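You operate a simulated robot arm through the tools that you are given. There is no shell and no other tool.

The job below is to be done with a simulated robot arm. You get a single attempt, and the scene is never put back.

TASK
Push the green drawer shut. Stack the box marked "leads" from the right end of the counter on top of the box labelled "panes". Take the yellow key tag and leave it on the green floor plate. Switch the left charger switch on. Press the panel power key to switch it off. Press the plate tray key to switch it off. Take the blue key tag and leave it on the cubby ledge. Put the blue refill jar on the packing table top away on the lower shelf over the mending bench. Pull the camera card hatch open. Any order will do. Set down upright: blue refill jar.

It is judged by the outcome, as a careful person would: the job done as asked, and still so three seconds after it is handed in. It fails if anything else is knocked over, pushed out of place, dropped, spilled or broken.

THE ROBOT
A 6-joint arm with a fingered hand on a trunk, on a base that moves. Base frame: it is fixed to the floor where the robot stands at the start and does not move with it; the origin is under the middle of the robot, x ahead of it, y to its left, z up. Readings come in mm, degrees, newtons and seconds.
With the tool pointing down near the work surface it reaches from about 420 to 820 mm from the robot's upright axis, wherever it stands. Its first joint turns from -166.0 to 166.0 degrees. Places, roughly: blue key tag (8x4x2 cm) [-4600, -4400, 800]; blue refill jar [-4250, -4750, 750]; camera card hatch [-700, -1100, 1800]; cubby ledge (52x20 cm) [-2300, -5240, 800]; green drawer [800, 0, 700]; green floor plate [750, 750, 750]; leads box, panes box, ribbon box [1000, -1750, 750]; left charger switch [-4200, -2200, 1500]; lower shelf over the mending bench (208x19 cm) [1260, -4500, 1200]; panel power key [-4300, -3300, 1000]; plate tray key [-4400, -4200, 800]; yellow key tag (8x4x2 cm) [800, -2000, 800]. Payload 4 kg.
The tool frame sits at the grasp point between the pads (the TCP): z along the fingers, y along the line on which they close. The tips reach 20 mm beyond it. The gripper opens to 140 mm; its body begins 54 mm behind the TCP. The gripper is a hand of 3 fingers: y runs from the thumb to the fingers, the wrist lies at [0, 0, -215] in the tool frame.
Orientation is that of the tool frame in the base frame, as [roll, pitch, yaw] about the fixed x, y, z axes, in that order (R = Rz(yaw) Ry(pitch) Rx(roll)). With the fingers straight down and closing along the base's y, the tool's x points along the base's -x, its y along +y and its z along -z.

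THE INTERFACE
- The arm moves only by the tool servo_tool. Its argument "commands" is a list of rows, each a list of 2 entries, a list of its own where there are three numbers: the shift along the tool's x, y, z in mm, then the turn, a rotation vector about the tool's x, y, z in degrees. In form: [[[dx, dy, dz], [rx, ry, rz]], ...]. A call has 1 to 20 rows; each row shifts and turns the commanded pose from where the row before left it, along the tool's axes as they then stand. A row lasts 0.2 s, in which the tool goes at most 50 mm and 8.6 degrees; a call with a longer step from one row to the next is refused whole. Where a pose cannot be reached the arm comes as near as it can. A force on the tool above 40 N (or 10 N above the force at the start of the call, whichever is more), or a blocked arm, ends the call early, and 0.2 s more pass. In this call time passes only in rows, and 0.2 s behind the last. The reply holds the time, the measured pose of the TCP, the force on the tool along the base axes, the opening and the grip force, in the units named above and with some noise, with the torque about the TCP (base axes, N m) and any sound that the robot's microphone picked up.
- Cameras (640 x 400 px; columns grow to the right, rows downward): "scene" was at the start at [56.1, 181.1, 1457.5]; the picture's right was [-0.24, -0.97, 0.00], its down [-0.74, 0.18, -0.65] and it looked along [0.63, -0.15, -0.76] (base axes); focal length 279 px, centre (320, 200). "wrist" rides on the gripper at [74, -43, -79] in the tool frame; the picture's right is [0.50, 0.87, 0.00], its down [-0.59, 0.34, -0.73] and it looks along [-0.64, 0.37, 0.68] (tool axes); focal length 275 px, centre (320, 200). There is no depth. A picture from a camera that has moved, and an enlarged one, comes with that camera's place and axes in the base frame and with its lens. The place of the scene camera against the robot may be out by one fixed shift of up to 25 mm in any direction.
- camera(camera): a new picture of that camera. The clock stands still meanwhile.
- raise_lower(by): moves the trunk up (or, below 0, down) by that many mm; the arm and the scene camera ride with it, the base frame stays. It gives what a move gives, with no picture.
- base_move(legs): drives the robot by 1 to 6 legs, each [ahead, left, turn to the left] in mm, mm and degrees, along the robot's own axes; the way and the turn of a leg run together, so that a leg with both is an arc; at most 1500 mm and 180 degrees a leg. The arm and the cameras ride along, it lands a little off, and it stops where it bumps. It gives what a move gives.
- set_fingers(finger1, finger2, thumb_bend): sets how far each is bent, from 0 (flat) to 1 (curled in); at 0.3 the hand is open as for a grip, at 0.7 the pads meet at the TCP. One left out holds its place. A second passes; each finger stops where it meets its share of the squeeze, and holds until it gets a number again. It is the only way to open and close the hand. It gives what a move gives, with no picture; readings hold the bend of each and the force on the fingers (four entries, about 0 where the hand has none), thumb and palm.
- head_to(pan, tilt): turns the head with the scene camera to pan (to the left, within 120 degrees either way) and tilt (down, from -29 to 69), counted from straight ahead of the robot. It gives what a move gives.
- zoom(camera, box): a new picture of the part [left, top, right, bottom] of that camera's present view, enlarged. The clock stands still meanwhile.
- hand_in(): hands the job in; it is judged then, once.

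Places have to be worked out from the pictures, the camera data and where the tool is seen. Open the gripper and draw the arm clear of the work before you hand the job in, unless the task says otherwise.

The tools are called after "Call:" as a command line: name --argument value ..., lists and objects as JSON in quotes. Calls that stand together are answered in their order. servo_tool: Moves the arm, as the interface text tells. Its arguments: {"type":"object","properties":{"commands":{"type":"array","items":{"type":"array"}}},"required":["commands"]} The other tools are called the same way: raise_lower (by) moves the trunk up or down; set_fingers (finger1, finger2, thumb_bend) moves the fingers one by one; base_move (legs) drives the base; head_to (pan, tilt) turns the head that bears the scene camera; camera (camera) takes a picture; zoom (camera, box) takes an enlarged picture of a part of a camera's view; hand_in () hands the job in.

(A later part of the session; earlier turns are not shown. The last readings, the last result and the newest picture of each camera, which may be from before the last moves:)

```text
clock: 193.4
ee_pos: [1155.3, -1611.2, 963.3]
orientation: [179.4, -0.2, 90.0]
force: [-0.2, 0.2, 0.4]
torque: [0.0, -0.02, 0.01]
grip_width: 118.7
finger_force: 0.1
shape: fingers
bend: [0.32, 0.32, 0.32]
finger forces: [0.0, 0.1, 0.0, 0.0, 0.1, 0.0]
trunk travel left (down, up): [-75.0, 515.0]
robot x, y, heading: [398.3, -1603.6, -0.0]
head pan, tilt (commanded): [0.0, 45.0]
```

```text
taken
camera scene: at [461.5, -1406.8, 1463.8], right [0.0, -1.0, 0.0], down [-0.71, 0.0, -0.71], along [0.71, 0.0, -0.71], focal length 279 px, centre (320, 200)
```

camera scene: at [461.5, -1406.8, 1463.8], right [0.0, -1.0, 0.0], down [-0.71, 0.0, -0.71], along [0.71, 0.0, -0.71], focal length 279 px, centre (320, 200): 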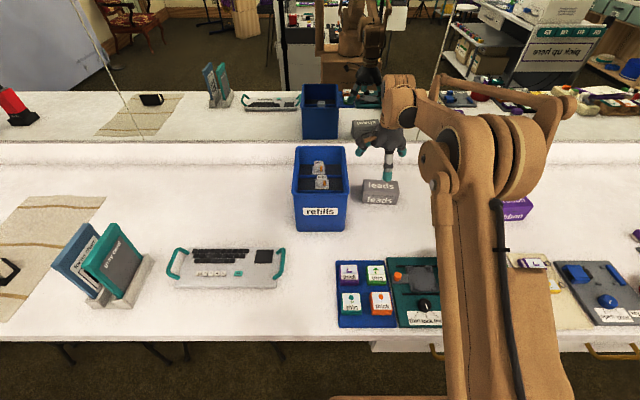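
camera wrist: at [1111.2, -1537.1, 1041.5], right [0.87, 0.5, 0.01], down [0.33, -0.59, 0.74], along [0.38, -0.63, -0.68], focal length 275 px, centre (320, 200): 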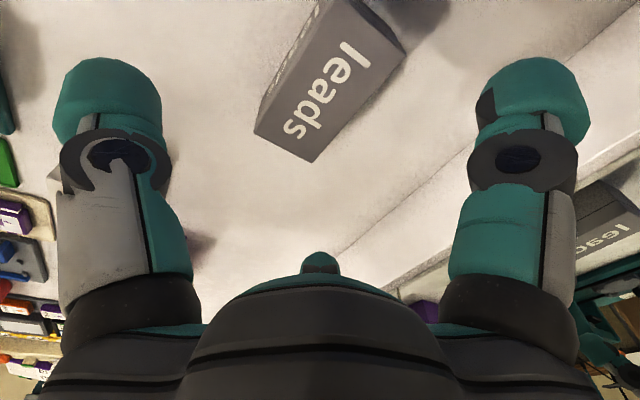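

Zoom on the leads box in the wrist view to fix its corners.

Call:
zoom --camera "wrist" --box '[228, 0, 436, 170]'

```text
2.35 times, centred on (332, 85) of wrist
camera zoom: at [1111.2, -1537.1, 1041.5], right [0.87, 0.5, 0.01], down [0.33, -0.59, 0.74], along [0.38, -0.63, -0.68], focal length 648 px, centre (292, 471)
```

zoom: 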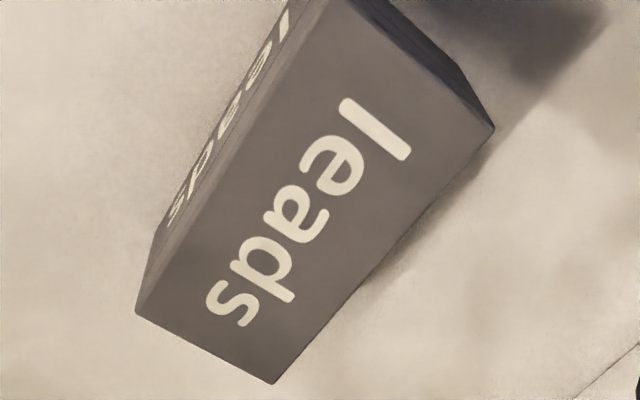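

Corner rays recorded. Move closer (down 60 mm and toward the box centre) for a second view to triangulate height.

Call:
servo_tool --commands '[[[-12, 10, 20], [0, 0, 0]], [[-12, 10, 20], [0, 0, 0]], [[0, 0, 20], [0, 0, 0]]]'

Call:
zoom --camera "wrist" --box '[180, 0, 460, 175]'

```text
clock: 194.2
ee_pos: [1176.2, -1635.9, 902.8]
orientation: [179.4, -0.4, 90.0]
force: [-0.2, 0.5, -0.8]
torque: [-0.02, -0.01, 0.03]
grip_width: 118.4
finger_force: 0.0
shape: fingers
bend: [0.32, 0.32, 0.32]
finger forces: [0.0, 0.1, 0.0, 0.1, 0.1, 0.0]
trunk travel left (down, up): [-75.0, 515.0]
robot x, y, heading: [399.1, -1607.5, -0.2]
head pan, tilt (commanded): [0.0, 45.0]
```

```text
2.29 times, centred on (320, 88) of wrist
camera zoom: at [1131.5, -1561.2, 981.6], right [0.87, 0.5, 0.01], down [0.33, -0.59, 0.74], along [0.38, -0.63, -0.68], focal length 629 px, centre (320, 457)
```

zoom: 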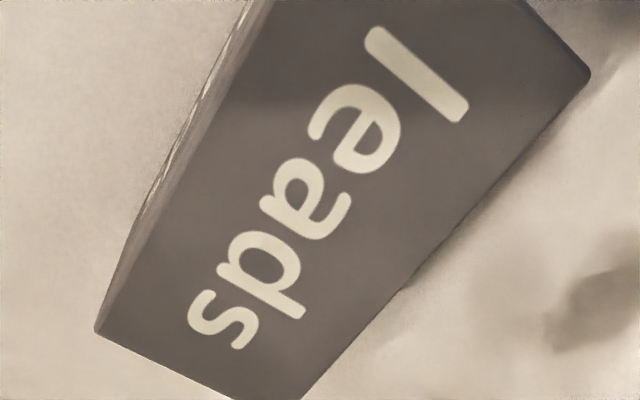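

Triangulated: leads box top z ≈ 846, centre ≈ (1165, −1621), ~112×58 mm, rotated ~5°; so the counter is at z ≈ 796. Gripping with the thumb at its −y end and fingers on the long sides avoids the refills bin, so I rotate the hand back −85° and centre it.

Call:
servo_tool --commands '[[[0, 0, -10], [0, 0, -8.5]], [[0, 0, 0], [0, 0, -8.5]], [[0, 0, 0], [0, 0, -8.5]], [[0, 0, 0], [0, 0, -8.5]], [[0, 0, 0], [0, 0, -8.5]], [[0, 0, 0], [0, 0, -8.5]], [[0, 0, 0], [0, 0, -8.5]], [[0, 0, 0], [0, 0, -8.5]], [[0, 0, 0], [0, 0, -8.5]], [[0, 0, 0], [0, 0, -8.5]]]'

Call:
camera --camera "wrist"

```text
clock: 196.4
ee_pos: [1175.9, -1635.3, 914.0]
orientation: [179.7, 0.6, 175.1]
force: [-0.2, 0.4, -0.8]
torque: [-0.01, 0.01, 0.0]
grip_width: 118.5
finger_force: 0.0
shape: fingers
bend: [0.32, 0.32, 0.32]
finger forces: [0.0, 0.1, 0.0, 0.0, 0.1, 0.0]
trunk travel left (down, up): [-75.0, 515.0]
robot x, y, heading: [398.5, -1608.3, -0.2]
head pan, tilt (commanded): [0.0, 45.0]
```

```text
taken
camera wrist: at [1096.1, -1671.7, 990.4], right [-0.42, 0.91, 0.0], down [0.6, 0.28, 0.74], along [0.67, 0.31, -0.67], focal length 275 px, centre (320, 200)
```

wrist: 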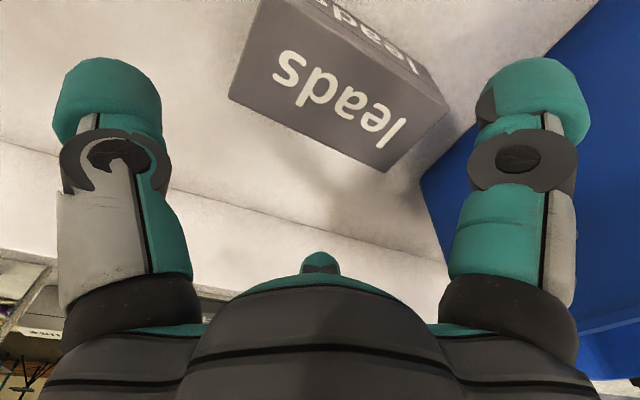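

The box lines up: centre ≈ (1163, −1625). Shift slightly and descend to z ≈ 838.

Call:
servo_tool --commands '[[[13, 1, 0], [0, 0, 0]], [[0, 0, 19], [0, 0, 0]], [[0, 0, 19], [0, 0, 0]], [[0, 0, 19], [0, 0, 0]], [[0, 0, 19], [0, 0, 0]]]'

Call:
camera --camera "wrist"

Call:
zoom --camera "scene" --box '[300, 110, 460, 210]'

```text
clock: 197.6
ee_pos: [1163.5, -1632.7, 837.0]
orientation: [179.7, 0.7, 175.0]
force: [1.0, 0.4, 0.4]
torque: [0.0, 0.02, -0.01]
grip_width: 118.3
finger_force: 0.0
shape: fingers
bend: [0.32, 0.32, 0.32]
finger forces: [0.0, 0.0, 0.0, 0.0, 0.1, 0.0]
trunk travel left (down, up): [-75.0, 515.0]
robot x, y, heading: [397.9, -1607.9, -0.2]
head pan, tilt (commanded): [0.0, 45.0]
```

```text
taken
camera wrist: at [1083.9, -1668.6, 913.8], right [-0.42, 0.91, 0.0], down [0.61, 0.28, 0.74], along [0.67, 0.31, -0.67], focal length 275 px, centre (320, 200)
```

wrist: 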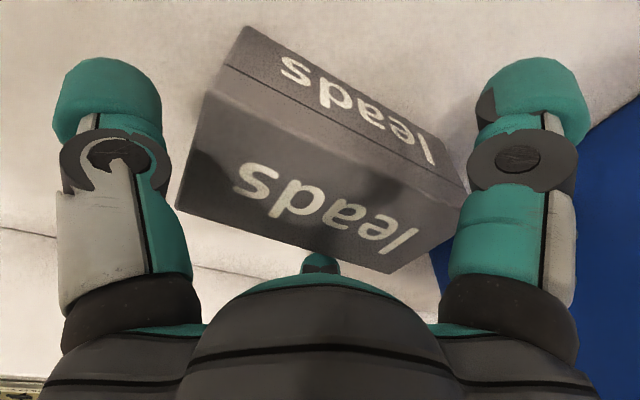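

```text
4.00 times, centred on (380, 160) of scene
camera zoom: at [460.8, -1406.9, 1463.9], right [0.0, -1.0, 0.0], down [-0.71, 0.0, -0.71], along [0.71, 0.0, -0.71], focal length 1117 px, centre (80, 360)
```

zoom: 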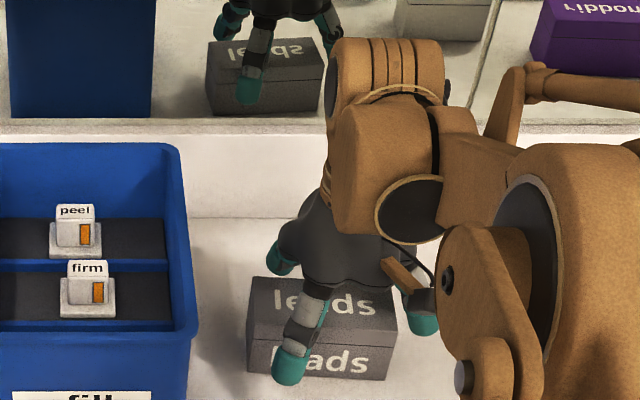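

The fingers straddle the box with tips near the counter. Close the hand on it.

Call:
set_fingers --finger1 0.55 --finger2 0.55 --thumb_bend 0.5

Call:
camera --camera "wrist"

Call:
zoom --camera "scene" --box '[300, 110, 460, 210]'

```text
clock: 198.6
ee_pos: [1164.4, -1632.8, 837.9]
orientation: [179.7, 0.8, 175.0]
force: [-0.5, -0.3, -0.3]
torque: [-0.02, 0.06, 0.04]
grip_width: 66.5
finger_force: 10.5
shape: fingers
bend: [0.5, 0.5, 0.49]
finger forces: [8.5, 9.0, 0.1, 0.0, 2.9, 0.1]
trunk travel left (down, up): [-75.0, 515.0]
robot x, y, heading: [395.7, -1608.4, -0.1]
head pan, tilt (commanded): [0.0, 45.0]
```

```text
taken
camera wrist: at [1083.8, -1668.6, 914.1], right [-0.42, 0.91, 0.0], down [0.61, 0.28, 0.74], along [0.67, 0.31, -0.67], focal length 275 px, centre (320, 200)
```

wrist: 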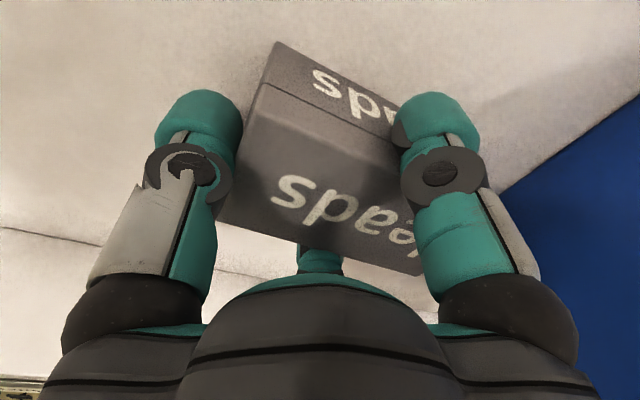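

```text
4.00 times, centred on (380, 160) of scene
camera zoom: at [460.7, -1406.8, 1463.9], right [0.0, -1.0, 0.0], down [-0.71, 0.0, -0.71], along [0.71, 0.0, -0.71], focal length 1117 px, centre (80, 360)
```

zoom: 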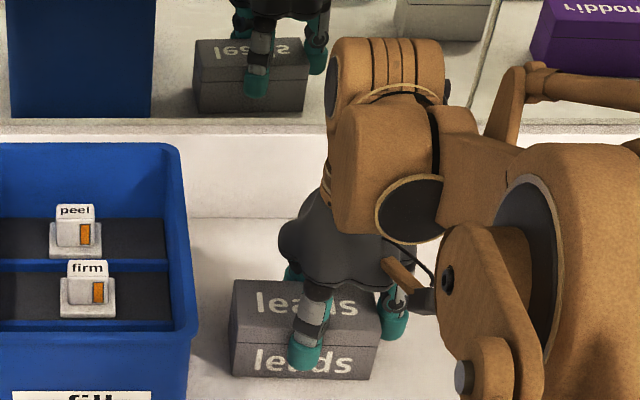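

The grip is forming (fingers ~9 N each). Squeeze a bit more, then lift slightly.

Call:
set_fingers --finger1 0.65 --finger2 0.65 --thumb_bend 0.6

Call:
servo_tool --commands '[[[0, 0, -6], [0, 0, 0]], [[0, 0, -10], [0, 0, 0]], [[0, 0, -14], [0, 0, 0]]]'

Call:
camera --camera "wrist"

Call:
zoom --camera "scene" --box '[300, 110, 460, 210]'

```text
clock: 199.6
ee_pos: [1163.1, -1632.2, 837.0]
orientation: [179.7, 0.7, 174.9]
force: [-0.8, 0.0, -0.4]
torque: [-0.01, 0.02, 0.01]
grip_width: 58.7
finger_force: 13.9
shape: fingers
bend: [0.51, 0.5, 0.55]
finger forces: [7.5, 8.9, 0.0, 0.0, 11.5, 0.0]
trunk travel left (down, up): [-75.0, 515.0]
robot x, y, heading: [396.9, -1605.2, 0.1]
head pan, tilt (commanded): [0.0, 45.0]
```

```text
clock: 200.4
ee_pos: [1162.2, -1633.7, 866.9]
orientation: [179.7, 0.7, 175.0]
force: [-0.6, 0.7, -0.7]
torque: [-0.07, -0.03, 0.0]
grip_width: 58.4
finger_force: 14.3
shape: fingers
bend: [0.51, 0.5, 0.55]
finger forces: [7.4, 8.8, 0.0, 0.0, 11.5, 0.0]
trunk travel left (down, up): [-75.0, 515.0]
robot x, y, heading: [401.3, -1607.3, 0.2]
head pan, tilt (commanded): [0.0, 45.0]
```

```text
taken
camera wrist: at [1083.5, -1669.2, 944.0], right [-0.42, 0.91, 0.0], down [0.61, 0.28, 0.74], along [0.67, 0.31, -0.67], focal length 275 px, centre (320, 200)
```

wrist: 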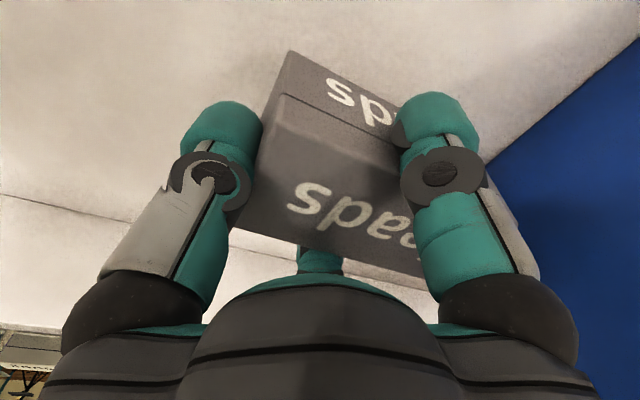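

```text
4.00 times, centred on (380, 160) of scene
camera zoom: at [460.7, -1406.9, 1463.9], right [0.0, -1.0, 0.0], down [-0.71, 0.0, -0.71], along [0.71, 0.0, -0.71], focal length 1117 px, centre (80, 360)
```

zoom: 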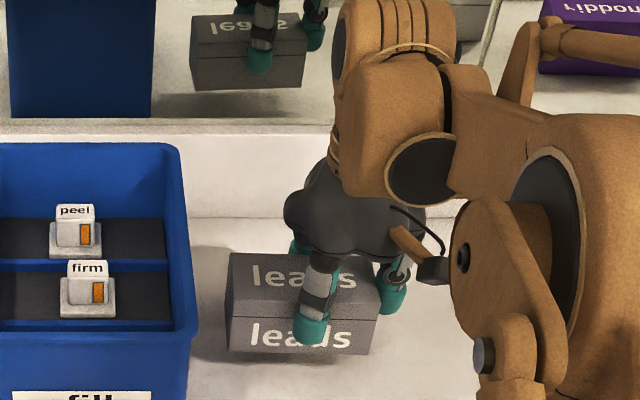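

The box is lifted cleanly. Zoom the wrist view to get the box pose in the hand.

Call:
zoom --camera "wrist" --box '[220, 30, 460, 280]'

```text
1.60 times, centred on (340, 155) of wrist
camera zoom: at [1083.5, -1669.2, 944.0], right [-0.42, 0.91, 0.0], down [0.61, 0.28, 0.74], along [0.67, 0.31, -0.67], focal length 440 px, centre (288, 272)
```

zoom: 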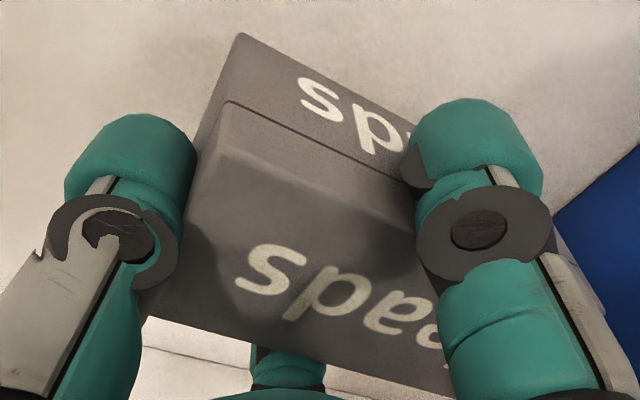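

Box centre is ~32 mm ahead of the TCP along the hand's y. Lift to z≈980 and carry toward the panes box, stopping short to view it.

Call:
servo_tool --commands '[[[0, 0, -38], [0, 0, 0]], [[0, 0, -38], [0, 0, 0]], [[0, 0, -38], [0, 0, 0]], [[29.7, -34.1, 0], [0, 0, 0]], [[29.7, -34.1, 0], [0, 0, 0]], [[29.7, -34.1, 0], [0, 0, 0]], [[29.7, -34.1, 0], [0, 0, 0]], [[29.7, -34.1, 0], [0, 0, 0]]]'

Call:
camera --camera "wrist"

Call:
camera --camera "scene"

```text
clock: 202.2
ee_pos: [1000.4, -1791.7, 977.5]
orientation: [179.7, 0.6, 174.9]
force: [0.2, -0.1, -2.1]
torque: [-0.05, 0.02, -0.04]
grip_width: 58.4
finger_force: 13.5
shape: fingers
bend: [0.51, 0.5, 0.55]
finger forces: [7.3, 8.8, 0.1, 0.1, 10.7, 0.0]
trunk travel left (down, up): [-75.0, 515.0]
robot x, y, heading: [396.9, -1605.1, -0.0]
head pan, tilt (commanded): [0.0, 45.0]
```

```text
taken
camera wrist: at [919.7, -1827.6, 1055.4], right [-0.42, 0.91, 0.0], down [0.61, 0.28, 0.74], along [0.67, 0.31, -0.67], focal length 275 px, centre (320, 200)
```

wrist: 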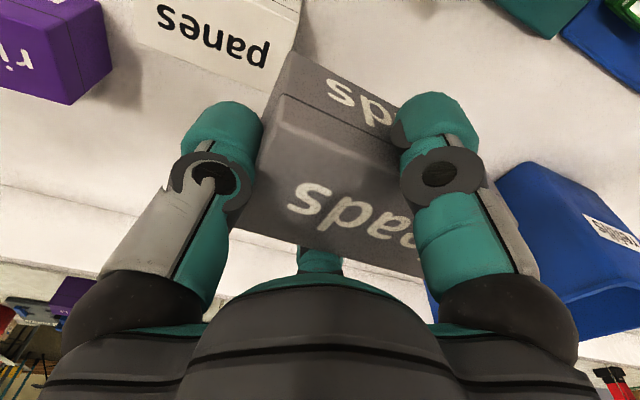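

```text
taken
camera scene: at [460.1, -1407.3, 1464.0], right [0.0, -1.0, 0.0], down [-0.71, 0.0, -0.71], along [0.71, 0.0, -0.71], focal length 279 px, centre (320, 200)
```

scene: 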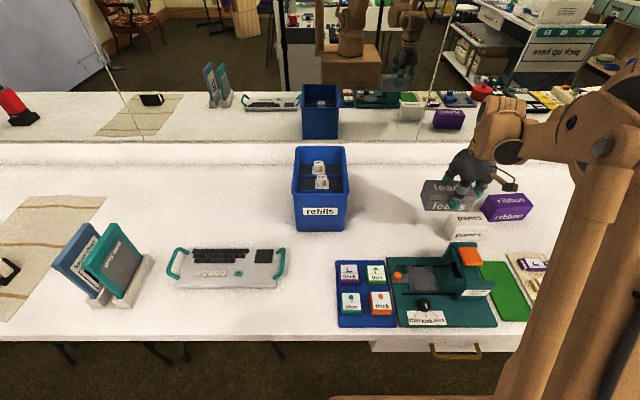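

The wrist camera sees the panes box; zoom to locate its corners.

Call:
zoom --camera "wrist" --box '[110, 0, 320, 110]'

```text
3.05 times, centred on (215, 55) of wrist
camera zoom: at [919.7, -1827.6, 1055.4], right [-0.42, 0.91, 0.0], down [0.61, 0.28, 0.74], along [0.67, 0.31, -0.67], focal length 839 px, centre (640, 642)
```

zoom: 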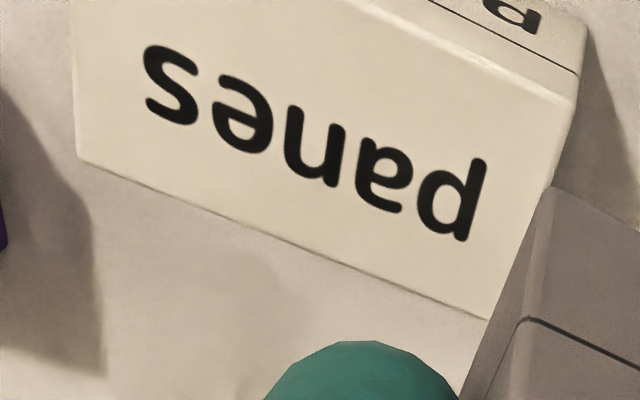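

Panes box centre ≈ (1005, −1866), aligned with y. Now check the held box against it in the scene view.

Call:
zoom --camera "scene" --box '[400, 150, 544, 260]'

```text
3.64 times, centred on (472, 205) of scene
camera zoom: at [460.1, -1407.3, 1464.0], right [0.0, -1.0, 0.0], down [-0.71, 0.0, -0.71], along [0.71, 0.0, -0.71], focal length 1015 px, centre (-233, 182)
```

zoom: 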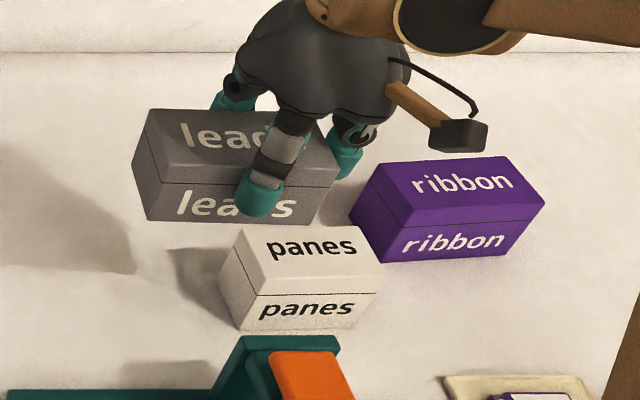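

Held box centre ≈ TCP + (−8.5, +30). Move so it is centred above the panes box: TCP → (1013.5, −1896).

Call:
servo_tool --commands '[[[-7.3, -34.2, 0], [0, 0, -0.8]], [[-7.3, -34.2, 0], [0, 0, -0.8]], [[-7.3, -34.2, 0], [0, 0, -0.8]], [[0, 0, 20], [0, 0, 0]], [[0, 0, 20], [0, 0, 0]], [[0, 0, 15], [0, 0, 0]]]'

Call:
camera --camera "wrist"

Call:
zoom --camera "scene" --box '[400, 150, 544, 260]'

```text
clock: 203.6
ee_pos: [1014.8, -1895.1, 922.6]
orientation: [179.7, 0.7, 177.3]
force: [0.3, 0.4, -2.7]
torque: [-0.01, 0.03, -0.02]
grip_width: 58.2
finger_force: 13.3
shape: fingers
bend: [0.51, 0.5, 0.55]
finger forces: [7.3, 8.6, 0.0, 0.0, 10.7, 0.0]
trunk travel left (down, up): [-75.0, 515.0]
robot x, y, heading: [395.2, -1607.4, 0.1]
head pan, tilt (commanded): [0.0, 45.0]
```

```text
taken
camera wrist: at [936.4, -1934.0, 1000.0], right [-0.46, 0.89, 0.0], down [0.59, 0.31, 0.74], along [0.66, 0.34, -0.67], focal length 275 px, centre (320, 200)
```

wrist: 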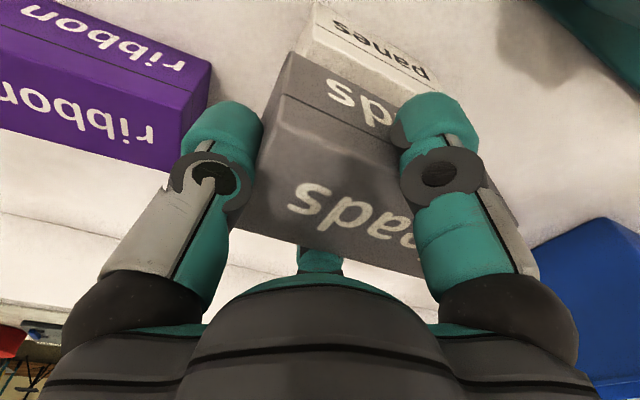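

```text
3.64 times, centred on (472, 205) of scene
camera zoom: at [460.7, -1407.2, 1463.9], right [0.0, -1.0, 0.0], down [-0.71, 0.0, -0.71], along [0.71, 0.0, -0.71], focal length 1015 px, centre (-233, 182)
```

zoom: 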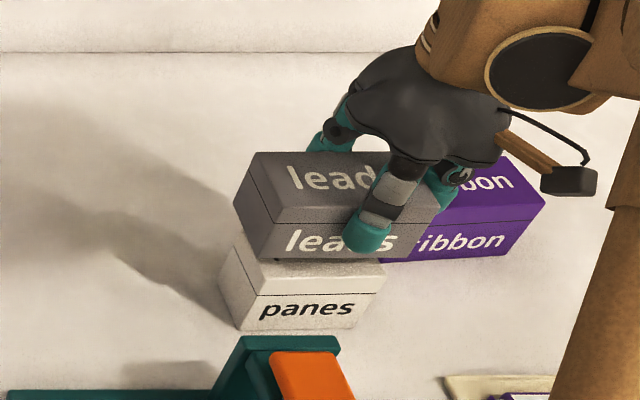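

Alignment looks good (leads slightly wider than panes, centred). Descend to just above contact.

Call:
servo_tool --commands '[[[0, 0, 10], [0, 0, 0]], [[0, 0, 9], [0, 0, 0]], [[0, 0, 7], [0, 0, 0]]]'

Call:
servo_tool --commands '[[[0, 0, 2], [0, 0, 0]], [[0, 0, 2], [0, 0, 0]]]'

Call:
zoom --camera "scene" --box '[400, 150, 544, 260]'

```text
clock: 204.4
ee_pos: [1012.9, -1895.2, 898.4]
orientation: [179.8, 0.9, 177.3]
force: [6.9, -10.7, 30.4]
torque: [0.03, 0.01, -0.1]
grip_width: 56.4
finger_force: 20.2
shape: fingers
bend: [0.51, 0.49, 0.56]
finger forces: [11.0, 17.7, 0.0, 0.0, 12.3, 0.0]
trunk travel left (down, up): [-75.0, 515.0]
robot x, y, heading: [398.2, -1604.1, 0.1]
head pan, tilt (commanded): [0.0, 45.0]
```

```text
clock: 205.0
ee_pos: [1011.6, -1894.0, 894.5]
orientation: [179.7, 0.9, 177.3]
force: [8.5, -15.3, 36.5]
torque: [0.15, -0.04, -0.16]
grip_width: 56.2
finger_force: 23.1
shape: fingers
bend: [0.51, 0.49, 0.56]
finger forces: [11.9, 21.5, 0.1, 0.0, 13.2, 0.1]
trunk travel left (down, up): [-75.0, 515.0]
robot x, y, heading: [398.6, -1606.9, -0.0]
head pan, tilt (commanded): [0.0, 45.0]
```

```text
3.64 times, centred on (472, 205) of scene
camera zoom: at [458.0, -1407.3, 1464.2], right [0.0, -1.0, 0.0], down [-0.71, 0.0, -0.71], along [0.71, 0.0, -0.71], focal length 1015 px, centre (-233, 182)
```

zoom: 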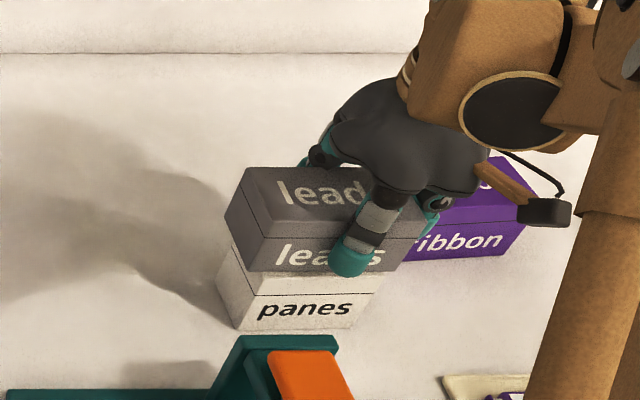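

The leads box is seated on panes (30 N contact). Ease the pressure, then release.

Call:
servo_tool --commands '[[[0, 0, -3], [0, 0, 0]], [[0, 0, -3], [0, 0, 0]]]'

Call:
camera --camera "wrist"

```text
clock: 205.6
ee_pos: [1014.6, -1892.8, 899.1]
orientation: [179.8, 0.7, 177.3]
force: [-0.5, 0.2, -1.4]
torque: [-0.03, 0.0, -0.02]
grip_width: 56.5
finger_force: 16.3
shape: fingers
bend: [0.51, 0.49, 0.56]
finger forces: [10.6, 12.9, 0.0, 0.0, 8.5, 0.1]
trunk travel left (down, up): [-75.0, 515.0]
robot x, y, heading: [398.8, -1602.2, -0.2]
head pan, tilt (commanded): [0.0, 45.0]
```

```text
taken
camera wrist: at [935.9, -1932.7, 975.8], right [-0.46, 0.89, 0.0], down [0.59, 0.31, 0.74], along [0.66, 0.34, -0.67], focal length 275 px, centre (320, 200)
```

wrist: 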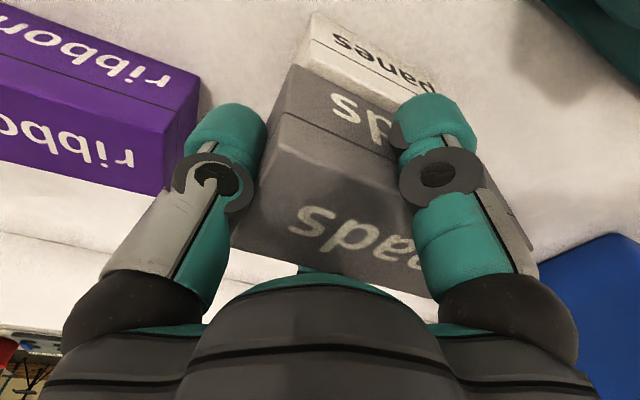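

Lower 2 mm for light contact and open the hand.

Call:
servo_tool --commands '[[[0, 0, 1.5], [0, 0, 0]]]'

Call:
set_fingers --finger1 0.44 --finger2 0.44 --thumb_bend 0.48

Call:
zoom --camera "scene" --box '[400, 150, 544, 260]'

```text
clock: 206.0
ee_pos: [1014.3, -1893.3, 897.2]
orientation: [179.7, 0.7, 177.3]
force: [-0.5, 0.4, -1.4]
torque: [-0.08, 0.02, 0.04]
grip_width: 56.2
finger_force: 16.2
shape: fingers
bend: [0.51, 0.49, 0.56]
finger forces: [10.4, 13.0, 0.0, 0.1, 8.5, 0.0]
trunk travel left (down, up): [-75.0, 515.0]
robot x, y, heading: [399.0, -1606.0, -0.1]
head pan, tilt (commanded): [0.0, 45.0]
```

```text
clock: 207.0
ee_pos: [1014.5, -1894.3, 897.8]
orientation: [179.7, 0.7, 177.4]
force: [0.9, 1.2, -0.2]
torque: [-0.01, 0.03, -0.01]
grip_width: 76.1
finger_force: 0.0
shape: fingers
bend: [0.44, 0.44, 0.48]
finger forces: [0.0, 0.1, 0.1, 0.1, 0.0, 0.1]
trunk travel left (down, up): [-75.0, 515.0]
robot x, y, heading: [396.0, -1609.0, -0.2]
head pan, tilt (commanded): [0.0, 45.0]
```

```text
3.64 times, centred on (472, 205) of scene
camera zoom: at [460.5, -1407.0, 1463.9], right [0.0, -1.0, 0.0], down [-0.71, 0.0, -0.71], along [0.71, 0.0, -0.71], focal length 1015 px, centre (-233, 182)
```

zoom: 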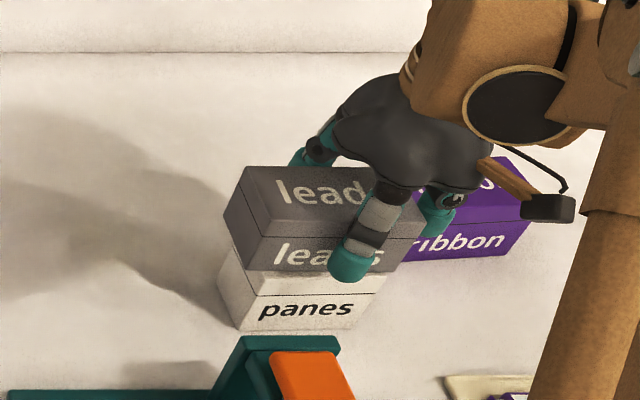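

Released and stable. Open slightly more and raise the hand straight up.

Call:
set_fingers --finger1 0.38 --finger2 0.38 --thumb_bend 0.44

Call:
servo_tool --commands '[[[0, 0, -12], [0, 0, 0]], [[0, 0, -25], [0, 0, 0]], [[0, 0, -40], [0, 0, 0]], [[0, 0, -45], [0, 0, 0]]]'

Call:
camera --camera "wrist"

Call:
zoom --camera "scene" --box '[400, 150, 544, 260]'

```text
clock: 208.0
ee_pos: [1014.9, -1895.2, 899.0]
orientation: [179.7, 0.8, 177.4]
force: [0.1, -0.7, -0.6]
torque: [0.01, 0.01, 0.04]
grip_width: 91.7
finger_force: 0.1
shape: fingers
bend: [0.38, 0.38, 0.44]
finger forces: [0.1, 0.0, 0.0, 0.0, 0.0, 0.0]
trunk travel left (down, up): [-75.0, 515.0]
robot x, y, heading: [396.9, -1608.7, 0.1]
head pan, tilt (commanded): [0.0, 45.0]
```

```text
clock: 209.0
ee_pos: [1013.0, -1892.9, 1020.2]
orientation: [179.7, 0.6, 177.4]
force: [-0.5, -0.2, 0.3]
torque: [-0.01, 0.02, -0.04]
grip_width: 92.0
finger_force: 0.1
shape: fingers
bend: [0.38, 0.38, 0.44]
finger forces: [0.0, 0.0, 0.0, 0.1, 0.0, 0.0]
trunk travel left (down, up): [-75.0, 515.0]
robot x, y, heading: [400.8, -1604.0, -0.3]
head pan, tilt (commanded): [0.0, 45.0]
```

```text
taken
camera wrist: at [934.3, -1932.5, 1097.6], right [-0.46, 0.89, 0.0], down [0.59, 0.31, 0.74], along [0.66, 0.34, -0.67], focal length 275 px, centre (320, 200)
```

wrist: 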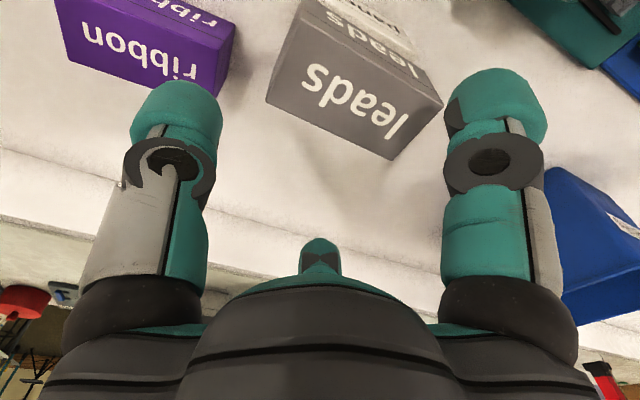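

```text
3.64 times, centred on (472, 205) of scene
camera zoom: at [460.1, -1406.8, 1463.9], right [0.0, -1.0, 0.0], down [-0.71, 0.0, -0.71], along [0.71, 0.0, -0.71], focal length 1015 px, centre (-233, 182)
```

zoom: 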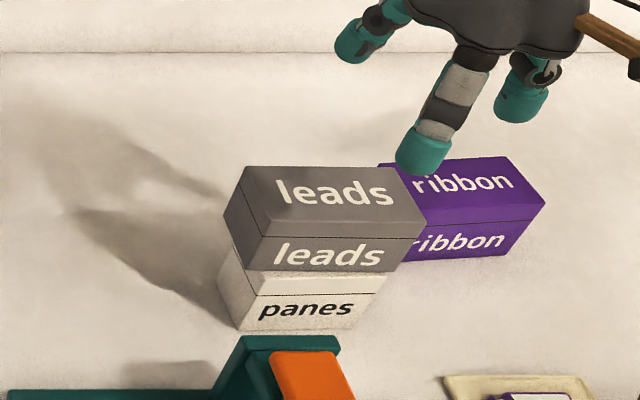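

Leads is stacked on panes. Next, the yellow key tag: move the hand above the tag plate at about (818, −2030).

Call:
servo_tool --commands '[[[37.7, -29.1, 0], [0, 0, 0]], [[37.7, -29.1, 0], [0, 0, 0]], [[37.7, -29.1, 0], [0, 0, 0]], [[37.7, -29.1, 0], [0, 0, 0]], [[37.7, -29.1, 0], [0, 0, 0]], [[0, 0, 35], [0, 0, 0]], [[0, 0, 35], [0, 0, 0]]]'

Call:
camera --camera "wrist"

```text
clock: 210.6
ee_pos: [818.7, -2031.7, 945.7]
orientation: [179.7, 0.6, 177.4]
force: [-0.1, -0.4, 0.9]
torque: [0.01, 0.01, -0.01]
grip_width: 91.9
finger_force: 0.1
shape: fingers
bend: [0.38, 0.38, 0.44]
finger forces: [0.0, 0.1, 0.0, 0.0, 0.0, 0.0]
trunk travel left (down, up): [-75.0, 515.0]
robot x, y, heading: [394.0, -1608.0, -0.4]
head pan, tilt (commanded): [0.0, 45.0]
```

```text
taken
camera wrist: at [741.0, -2070.5, 1023.7], right [-0.46, 0.89, 0.0], down [0.59, 0.31, 0.74], along [0.66, 0.34, -0.67], focal length 275 px, centre (320, 200)
```

wrist: 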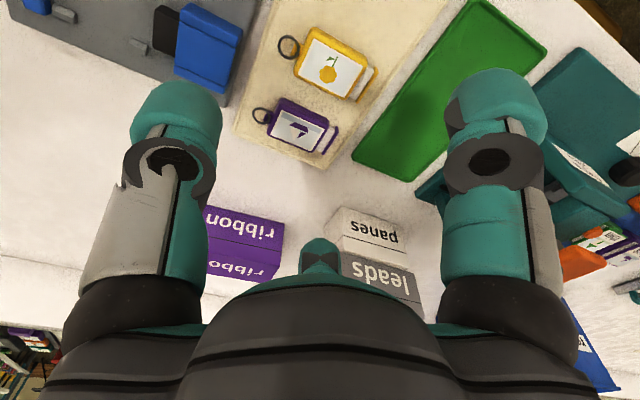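

The yellow tag body is at x 795–827, y −2048…−1990, and the purple tag is only ~24 mm beyond it, too tight for a finger. I'll first drag the yellow tag toward me by pressing on it with closed fingertips.

Call:
set_fingers --finger1 0.7 --finger2 0.7 --thumb_bend 0.7

Call:
servo_tool --commands '[[[18.5, 10, 25], [0, 0, 0]], [[0, 0, 25], [0, 0, 0]], [[0, 0, 20], [0, 0, 0]], [[0, 0, 10], [0, 0, 0]]]'

Call:
camera --camera "wrist"

Call:
head_to --pan -40 --tilt 45

Call:
camera --camera "scene"

```text
clock: 211.6
ee_pos: [818.1, -2029.6, 946.7]
orientation: [179.7, 0.7, 177.4]
force: [0.1, 0.1, -0.5]
torque: [-0.01, 0.01, 0.03]
grip_width: 4.0
finger_force: 0.0
shape: fingers
bend: [0.69, 0.69, 0.7]
finger forces: [0.0, 0.1, 0.1, 0.0, 0.1, 0.0]
trunk travel left (down, up): [-75.0, 515.0]
robot x, y, heading: [399.6, -1602.9, 0.2]
head pan, tilt (commanded): [0.0, 45.0]
```

```text
clock: 212.6
ee_pos: [802.1, -2020.0, 867.5]
orientation: [179.7, 0.7, 177.4]
force: [-0.1, 0.7, 0.7]
torque: [0.0, 0.01, -0.01]
grip_width: 3.9
finger_force: 0.0
shape: fingers
bend: [0.69, 0.69, 0.7]
finger forces: [0.0, 0.0, 0.0, 0.1, 0.0, 0.0]
trunk travel left (down, up): [-75.0, 515.0]
robot x, y, heading: [396.5, -1605.0, -0.2]
head pan, tilt (commanded): [0.0, 45.0]
```

```text
taken
camera wrist: at [723.6, -2059.2, 943.5], right [-0.46, 0.89, 0.0], down [0.59, 0.31, 0.74], along [0.66, 0.34, -0.67], focal length 275 px, centre (320, 200)
```

wrist: 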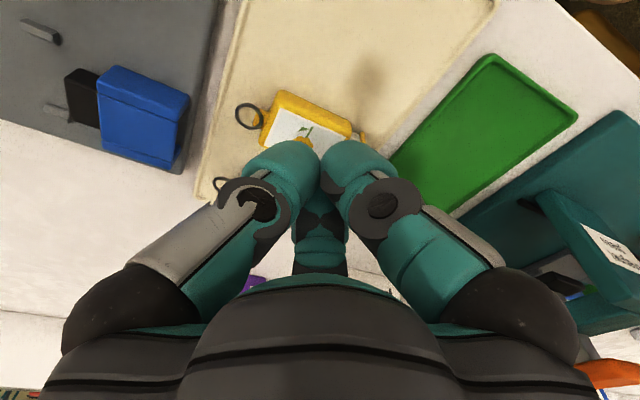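

```text
clock: 213.7
ee_pos: [802.0, -2019.3, 866.9]
orientation: [179.7, 0.7, 177.5]
force: [-0.2, -0.7, -0.6]
torque: [0.0, -0.02, 0.0]
grip_width: 4.0
finger_force: 0.2
shape: fingers
bend: [0.69, 0.69, 0.7]
finger forces: [0.1, 0.1, 0.0, 0.1, 0.0, 0.0]
trunk travel left (down, up): [-75.0, 515.0]
robot x, y, heading: [396.2, -1606.0, 0.2]
head pan, tilt (commanded): [-40.0, 45.0]
```

```text
taken
camera scene: at [441.3, -1459.3, 1463.9], right [-0.64, -0.77, 0.0], down [-0.54, 0.46, -0.71], along [0.54, -0.45, -0.71], focal length 279 px, centre (320, 200)
```

scene: 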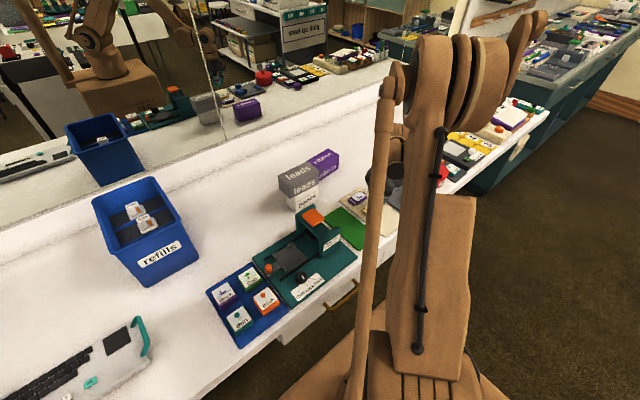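

The wrist view shows the fist above the tag. Descend gently to contact.

Call:
servo_tool --commands '[[[0, 0, 8], [0, 0, 0]], [[0, 0, 6], [0, 0, 0]], [[0, 0, 2], [0, 0, 0]]]'

Call:
servo_tool --commands '[[[0, 0, 2], [0, 0, 0]], [[0, 0, 2], [0, 0, 0]]]'

```text
clock: 214.5
ee_pos: [802.8, -2018.8, 850.9]
orientation: [179.8, 0.7, 177.4]
force: [0.2, 0.6, -0.5]
torque: [0.04, 0.03, 0.03]
grip_width: 3.9
finger_force: 0.1
shape: fingers
bend: [0.69, 0.69, 0.7]
finger forces: [0.1, 0.0, 0.1, 0.0, 0.1, 0.1]
trunk travel left (down, up): [-75.0, 515.0]
robot x, y, heading: [398.1, -1603.8, -0.2]
head pan, tilt (commanded): [-40.0, 45.0]
```

```text
clock: 215.1
ee_pos: [802.6, -2019.7, 846.8]
orientation: [179.7, 0.7, 177.4]
force: [0.7, 0.4, 0.5]
torque: [0.03, 0.01, 0.0]
grip_width: 4.1
finger_force: 0.0
shape: fingers
bend: [0.69, 0.69, 0.7]
finger forces: [0.0, 0.0, 0.1, 0.0, 0.1, 0.0]
trunk travel left (down, up): [-75.0, 515.0]
robot x, y, heading: [397.8, -1604.3, 0.1]
head pan, tilt (commanded): [-40.0, 45.0]
```

Call:
servo_tool --commands '[[[0, 0, 2], [0, 0, 0]], [[0, 0, 2], [0, 0, 0]]]'

Call:
camera --camera "wrist"

```text
clock: 215.7
ee_pos: [801.7, -2019.6, 842.8]
orientation: [179.7, 0.7, 177.4]
force: [0.4, 0.8, 0.0]
torque: [0.01, 0.03, 0.0]
grip_width: 3.9
finger_force: 0.0
shape: fingers
bend: [0.69, 0.69, 0.7]
finger forces: [0.0, 0.1, 0.0, 0.1, 0.0, 0.0]
trunk travel left (down, up): [-75.0, 515.0]
robot x, y, heading: [397.9, -1602.4, -0.2]
head pan, tilt (commanded): [-40.0, 45.0]
```

```text
taken
camera wrist: at [724.2, -2058.9, 919.4], right [-0.46, 0.89, 0.0], down [0.59, 0.31, 0.74], along [0.66, 0.34, -0.67], focal length 275 px, centre (320, 200)
```

wrist: 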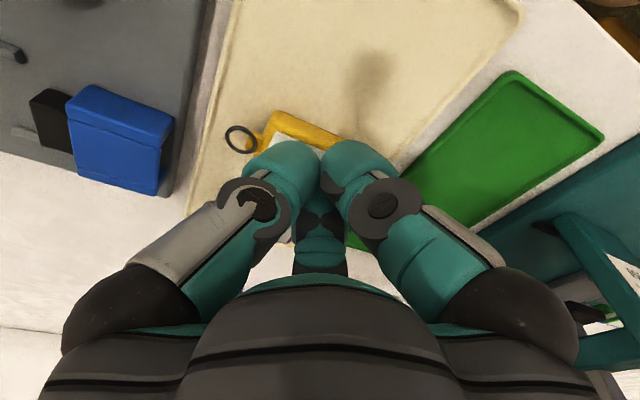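

Still no contact, so the surface is a bit lower than assumed (counter ≈ 787). Continue down in 2 mm steps.

Call:
servo_tool --commands '[[[0, 0, 2], [0, 0, 0]], [[0, 0, 2], [0, 0, 0]], [[0, 0, 2], [0, 0, 0]]]'

Call:
servo_tool --commands '[[[0, 0, 2], [0, 0, 0]], [[0, 0, 2], [0, 0, 0]]]'

```text
clock: 216.5
ee_pos: [802.1, -2019.9, 837.5]
orientation: [179.7, 0.8, 177.3]
force: [0.5, -0.2, 0.3]
torque: [0.0, 0.0, -0.02]
grip_width: 3.8
finger_force: 0.0
shape: fingers
bend: [0.69, 0.69, 0.7]
finger forces: [0.0, 0.0, 0.1, 0.1, 0.0, 0.0]
trunk travel left (down, up): [-75.0, 515.0]
robot x, y, heading: [398.7, -1606.7, -0.1]
head pan, tilt (commanded): [-40.0, 45.0]
```

```text
clock: 217.1
ee_pos: [802.5, -2018.9, 831.3]
orientation: [179.7, 0.7, 177.5]
force: [0.0, -0.6, -0.6]
torque: [0.0, 0.01, 0.04]
grip_width: 4.0
finger_force: 0.0
shape: fingers
bend: [0.69, 0.69, 0.7]
finger forces: [0.1, 0.0, 0.0, 0.0, 0.0, 0.0]
trunk travel left (down, up): [-75.0, 515.0]
robot x, y, heading: [398.1, -1606.0, -0.2]
head pan, tilt (commanded): [-40.0, 45.0]
```

Call:
servo_tool --commands '[[[0, 0, 2], [0, 0, 0]], [[0, 0, 2], [0, 0, 0]]]'

Call:
servo_tool --commands '[[[0, 0, 2], [0, 0, 0]]]'

Call:
camera --camera "wrist"

```text
clock: 217.7
ee_pos: [802.2, -2019.7, 829.7]
orientation: [179.6, 0.7, 177.4]
force: [-0.3, 0.1, -0.8]
torque: [-0.02, 0.03, 0.01]
grip_width: 3.8
finger_force: 0.1
shape: fingers
bend: [0.69, 0.69, 0.7]
finger forces: [0.0, 0.0, 0.1, 0.1, 0.1, 0.0]
trunk travel left (down, up): [-75.0, 515.0]
robot x, y, heading: [397.1, -1605.5, -0.1]
head pan, tilt (commanded): [-40.0, 45.0]
```

```text
clock: 218.1
ee_pos: [802.8, -2019.4, 826.8]
orientation: [179.7, 0.7, 177.4]
force: [-1.0, 0.8, -0.4]
torque: [-0.01, 0.0, 0.01]
grip_width: 3.9
finger_force: 0.1
shape: fingers
bend: [0.69, 0.69, 0.7]
finger forces: [0.1, 0.0, 0.1, 0.1, 0.1, 0.0]
trunk travel left (down, up): [-75.0, 515.0]
robot x, y, heading: [397.0, -1606.7, -0.3]
head pan, tilt (commanded): [-40.0, 45.0]
```

```text
taken
camera wrist: at [723.9, -2058.8, 903.6], right [-0.46, 0.89, 0.0], down [0.59, 0.31, 0.74], along [0.66, 0.34, -0.67], focal length 275 px, centre (320, 200)
```

wrist: 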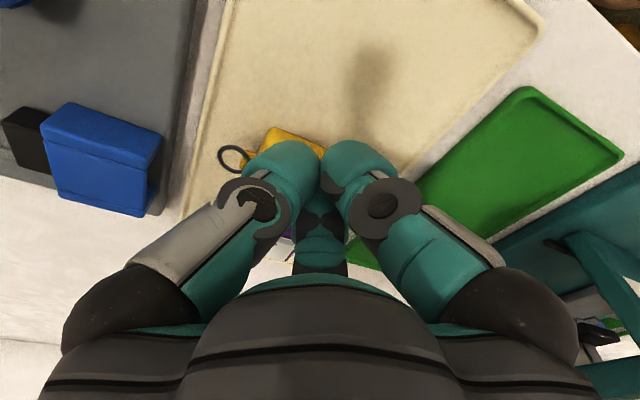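

Call:
servo_tool --commands '[[[0, 0, 2], [0, 0, 0]], [[0, 0, 2], [0, 0, 0]]]'

Call:
servo_tool --commands '[[[0, 0, 2], [0, 0, 0]], [[0, 0, 2], [0, 0, 0]]]'

```text
clock: 218.7
ee_pos: [802.1, -2019.0, 822.5]
orientation: [179.8, 0.7, 177.5]
force: [-0.3, 0.0, 0.0]
torque: [0.02, 0.0, 0.0]
grip_width: 3.9
finger_force: 0.1
shape: fingers
bend: [0.69, 0.69, 0.7]
finger forces: [0.0, 0.0, 0.0, 0.0, 0.0, 0.1]
trunk travel left (down, up): [-75.0, 515.0]
robot x, y, heading: [396.2, -1605.0, -0.2]
head pan, tilt (commanded): [-40.0, 45.0]
```

```text
clock: 219.4
ee_pos: [802.4, -2018.8, 820.1]
orientation: [180.0, 0.8, 177.4]
force: [0.2, -2.6, 26.9]
torque: [-0.24, -0.21, -0.03]
grip_width: 3.4
finger_force: 17.2
shape: fingers
bend: [0.69, 0.69, 0.7]
finger forces: [0.1, 11.7, 0.0, 0.0, 21.6, 0.1]
trunk travel left (down, up): [-75.0, 515.0]
robot x, y, heading: [396.3, -1606.6, -0.3]
head pan, tilt (commanded): [-40.0, 45.0]
stopped in row 2: the force on the tool passed its limit at 42 N (the readings are from after the stop); the commanded pose is now the measured one
```

Contact at TCP z ≈ 821. Reduce the pressure and drag toward −x.

Call:
servo_tool --commands '[[[0, 0, -1], [0, 0, 0]]]'

Call:
servo_tool --commands '[[[5, 0, 0], [0, 0, 0]], [[5, 0, 0], [0, 0, 0]], [[5, 0, 0], [0, 0, 0]]]'

Call:
camera --camera "wrist"

```text
clock: 219.8
ee_pos: [802.0, -2020.4, 820.9]
orientation: [179.8, 1.0, 177.3]
force: [-1.0, -1.6, 17.3]
torque: [-0.12, -0.05, 0.01]
grip_width: 3.6
finger_force: 11.4
shape: fingers
bend: [0.69, 0.69, 0.7]
finger forces: [0.1, 7.8, 0.0, 0.0, 15.2, 0.0]
trunk travel left (down, up): [-75.0, 515.0]
robot x, y, heading: [398.2, -1606.0, -0.3]
head pan, tilt (commanded): [-40.0, 45.0]
```

```text
clock: 220.6
ee_pos: [786.6, -2021.1, 820.6]
orientation: [179.8, 0.7, 177.3]
force: [2.6, -0.6, 9.7]
torque: [0.05, -0.16, 0.0]
grip_width: 4.2
finger_force: 5.6
shape: fingers
bend: [0.69, 0.71, 0.7]
finger forces: [0.0, 11.4, 0.0, 0.0, 0.0, 0.0]
trunk travel left (down, up): [-75.0, 515.0]
robot x, y, heading: [399.3, -1602.7, -0.0]
head pan, tilt (commanded): [-40.0, 45.0]
```

```text
taken
camera wrist: at [708.9, -2058.8, 897.7], right [-0.46, 0.89, 0.0], down [0.59, 0.31, 0.74], along [0.66, 0.34, -0.67], focal length 275 px, centre (320, 200)
```

wrist: 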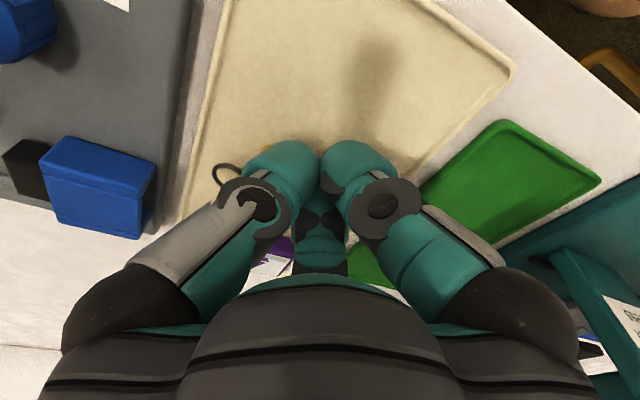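

It moved about 9 mm while slipping partly. Reposition the fist over the tag's centre and repeat the drag.

Call:
servo_tool --commands '[[[0, 0, -12], [0, 0, 0]], [[-22, -2, 0], [0, 0, 0]], [[0, 0, 8], [0, 0, 0]], [[0, 0, 3], [0, 0, 0]]]'

Call:
servo_tool --commands '[[[0, 0, 1.2], [0, 0, 0]]]'

```text
clock: 221.6
ee_pos: [809.2, -2021.3, 822.5]
orientation: [179.8, 0.8, 177.3]
force: [0.9, -0.1, 1.2]
torque: [-0.03, 0.05, -0.01]
grip_width: 3.9
finger_force: 0.1
shape: fingers
bend: [0.69, 0.69, 0.7]
finger forces: [0.1, 0.0, 0.0, 0.1, 0.0, 0.1]
trunk travel left (down, up): [-75.0, 515.0]
robot x, y, heading: [395.9, -1606.9, -0.0]
head pan, tilt (commanded): [-40.0, 45.0]
```

```text
clock: 222.0
ee_pos: [808.9, -2023.3, 820.2]
orientation: [179.8, 0.8, 177.3]
force: [1.3, -3.6, 16.8]
torque: [-0.22, 0.07, 0.03]
grip_width: 3.8
finger_force: 11.1
shape: fingers
bend: [0.69, 0.69, 0.7]
finger forces: [7.2, 0.0, 0.1, 0.1, 14.9, 0.0]
trunk travel left (down, up): [-75.0, 515.0]
robot x, y, heading: [397.5, -1607.7, -0.2]
head pan, tilt (commanded): [-40.0, 45.0]
```

Good contact (17 N). Drag −x by 35 mm.

Call:
servo_tool --commands '[[[5, 0, 0], [0, 0, 0]], [[5, 0, 0], [0, 0, 0]], [[5, 0, 0], [0, 0, 0]], [[5, 0, 0], [0, 0, 0]], [[5, 0, 0], [0, 0, 0]], [[5, 0, 0], [0, 0, 0]], [[5, 0, 0], [0, 0, 0]]]'

Call:
servo_tool --commands '[[[0, 0, -30], [0, 0, 0]], [[0, 0, -40], [0, 0, 0]]]'

Call:
camera --camera "wrist"

```text
clock: 223.6
ee_pos: [774.2, -2018.7, 820.2]
orientation: [179.8, 0.8, 177.2]
force: [2.6, 2.5, 19.9]
torque: [0.25, -0.2, 0.04]
grip_width: 4.1
finger_force: 11.7
shape: fingers
bend: [0.69, 0.7, 0.7]
finger forces: [0.0, 22.9, 0.0, 0.0, 0.1, 0.1]
trunk travel left (down, up): [-75.0, 515.0]
robot x, y, heading: [398.0, -1606.3, 0.0]
head pan, tilt (commanded): [-40.0, 45.0]
```

```text
clock: 224.2
ee_pos: [772.7, -2020.2, 890.5]
orientation: [179.8, 0.7, 177.3]
force: [0.6, 0.3, 0.6]
torque: [0.0, -0.03, -0.02]
grip_width: 4.1
finger_force: 0.1
shape: fingers
bend: [0.69, 0.69, 0.7]
finger forces: [0.1, 0.1, 0.0, 0.0, 0.0, 0.0]
trunk travel left (down, up): [-75.0, 515.0]
robot x, y, heading: [400.1, -1609.6, -0.2]
head pan, tilt (commanded): [-40.0, 45.0]
```

```text
taken
camera wrist: at [694.4, -2060.1, 966.9], right [-0.46, 0.89, 0.0], down [0.59, 0.31, 0.74], along [0.66, 0.34, -0.67], focal length 275 px, centre (320, 200)
```

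wrist: 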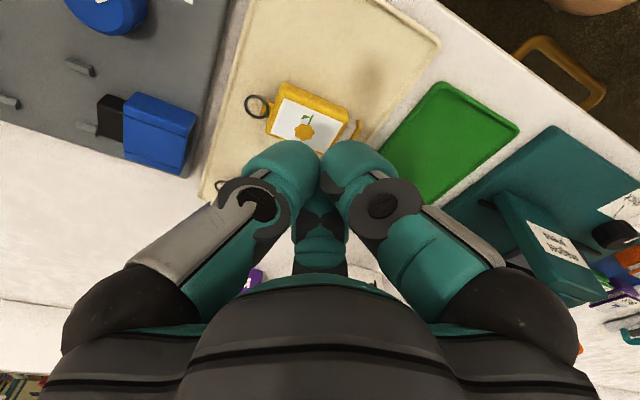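

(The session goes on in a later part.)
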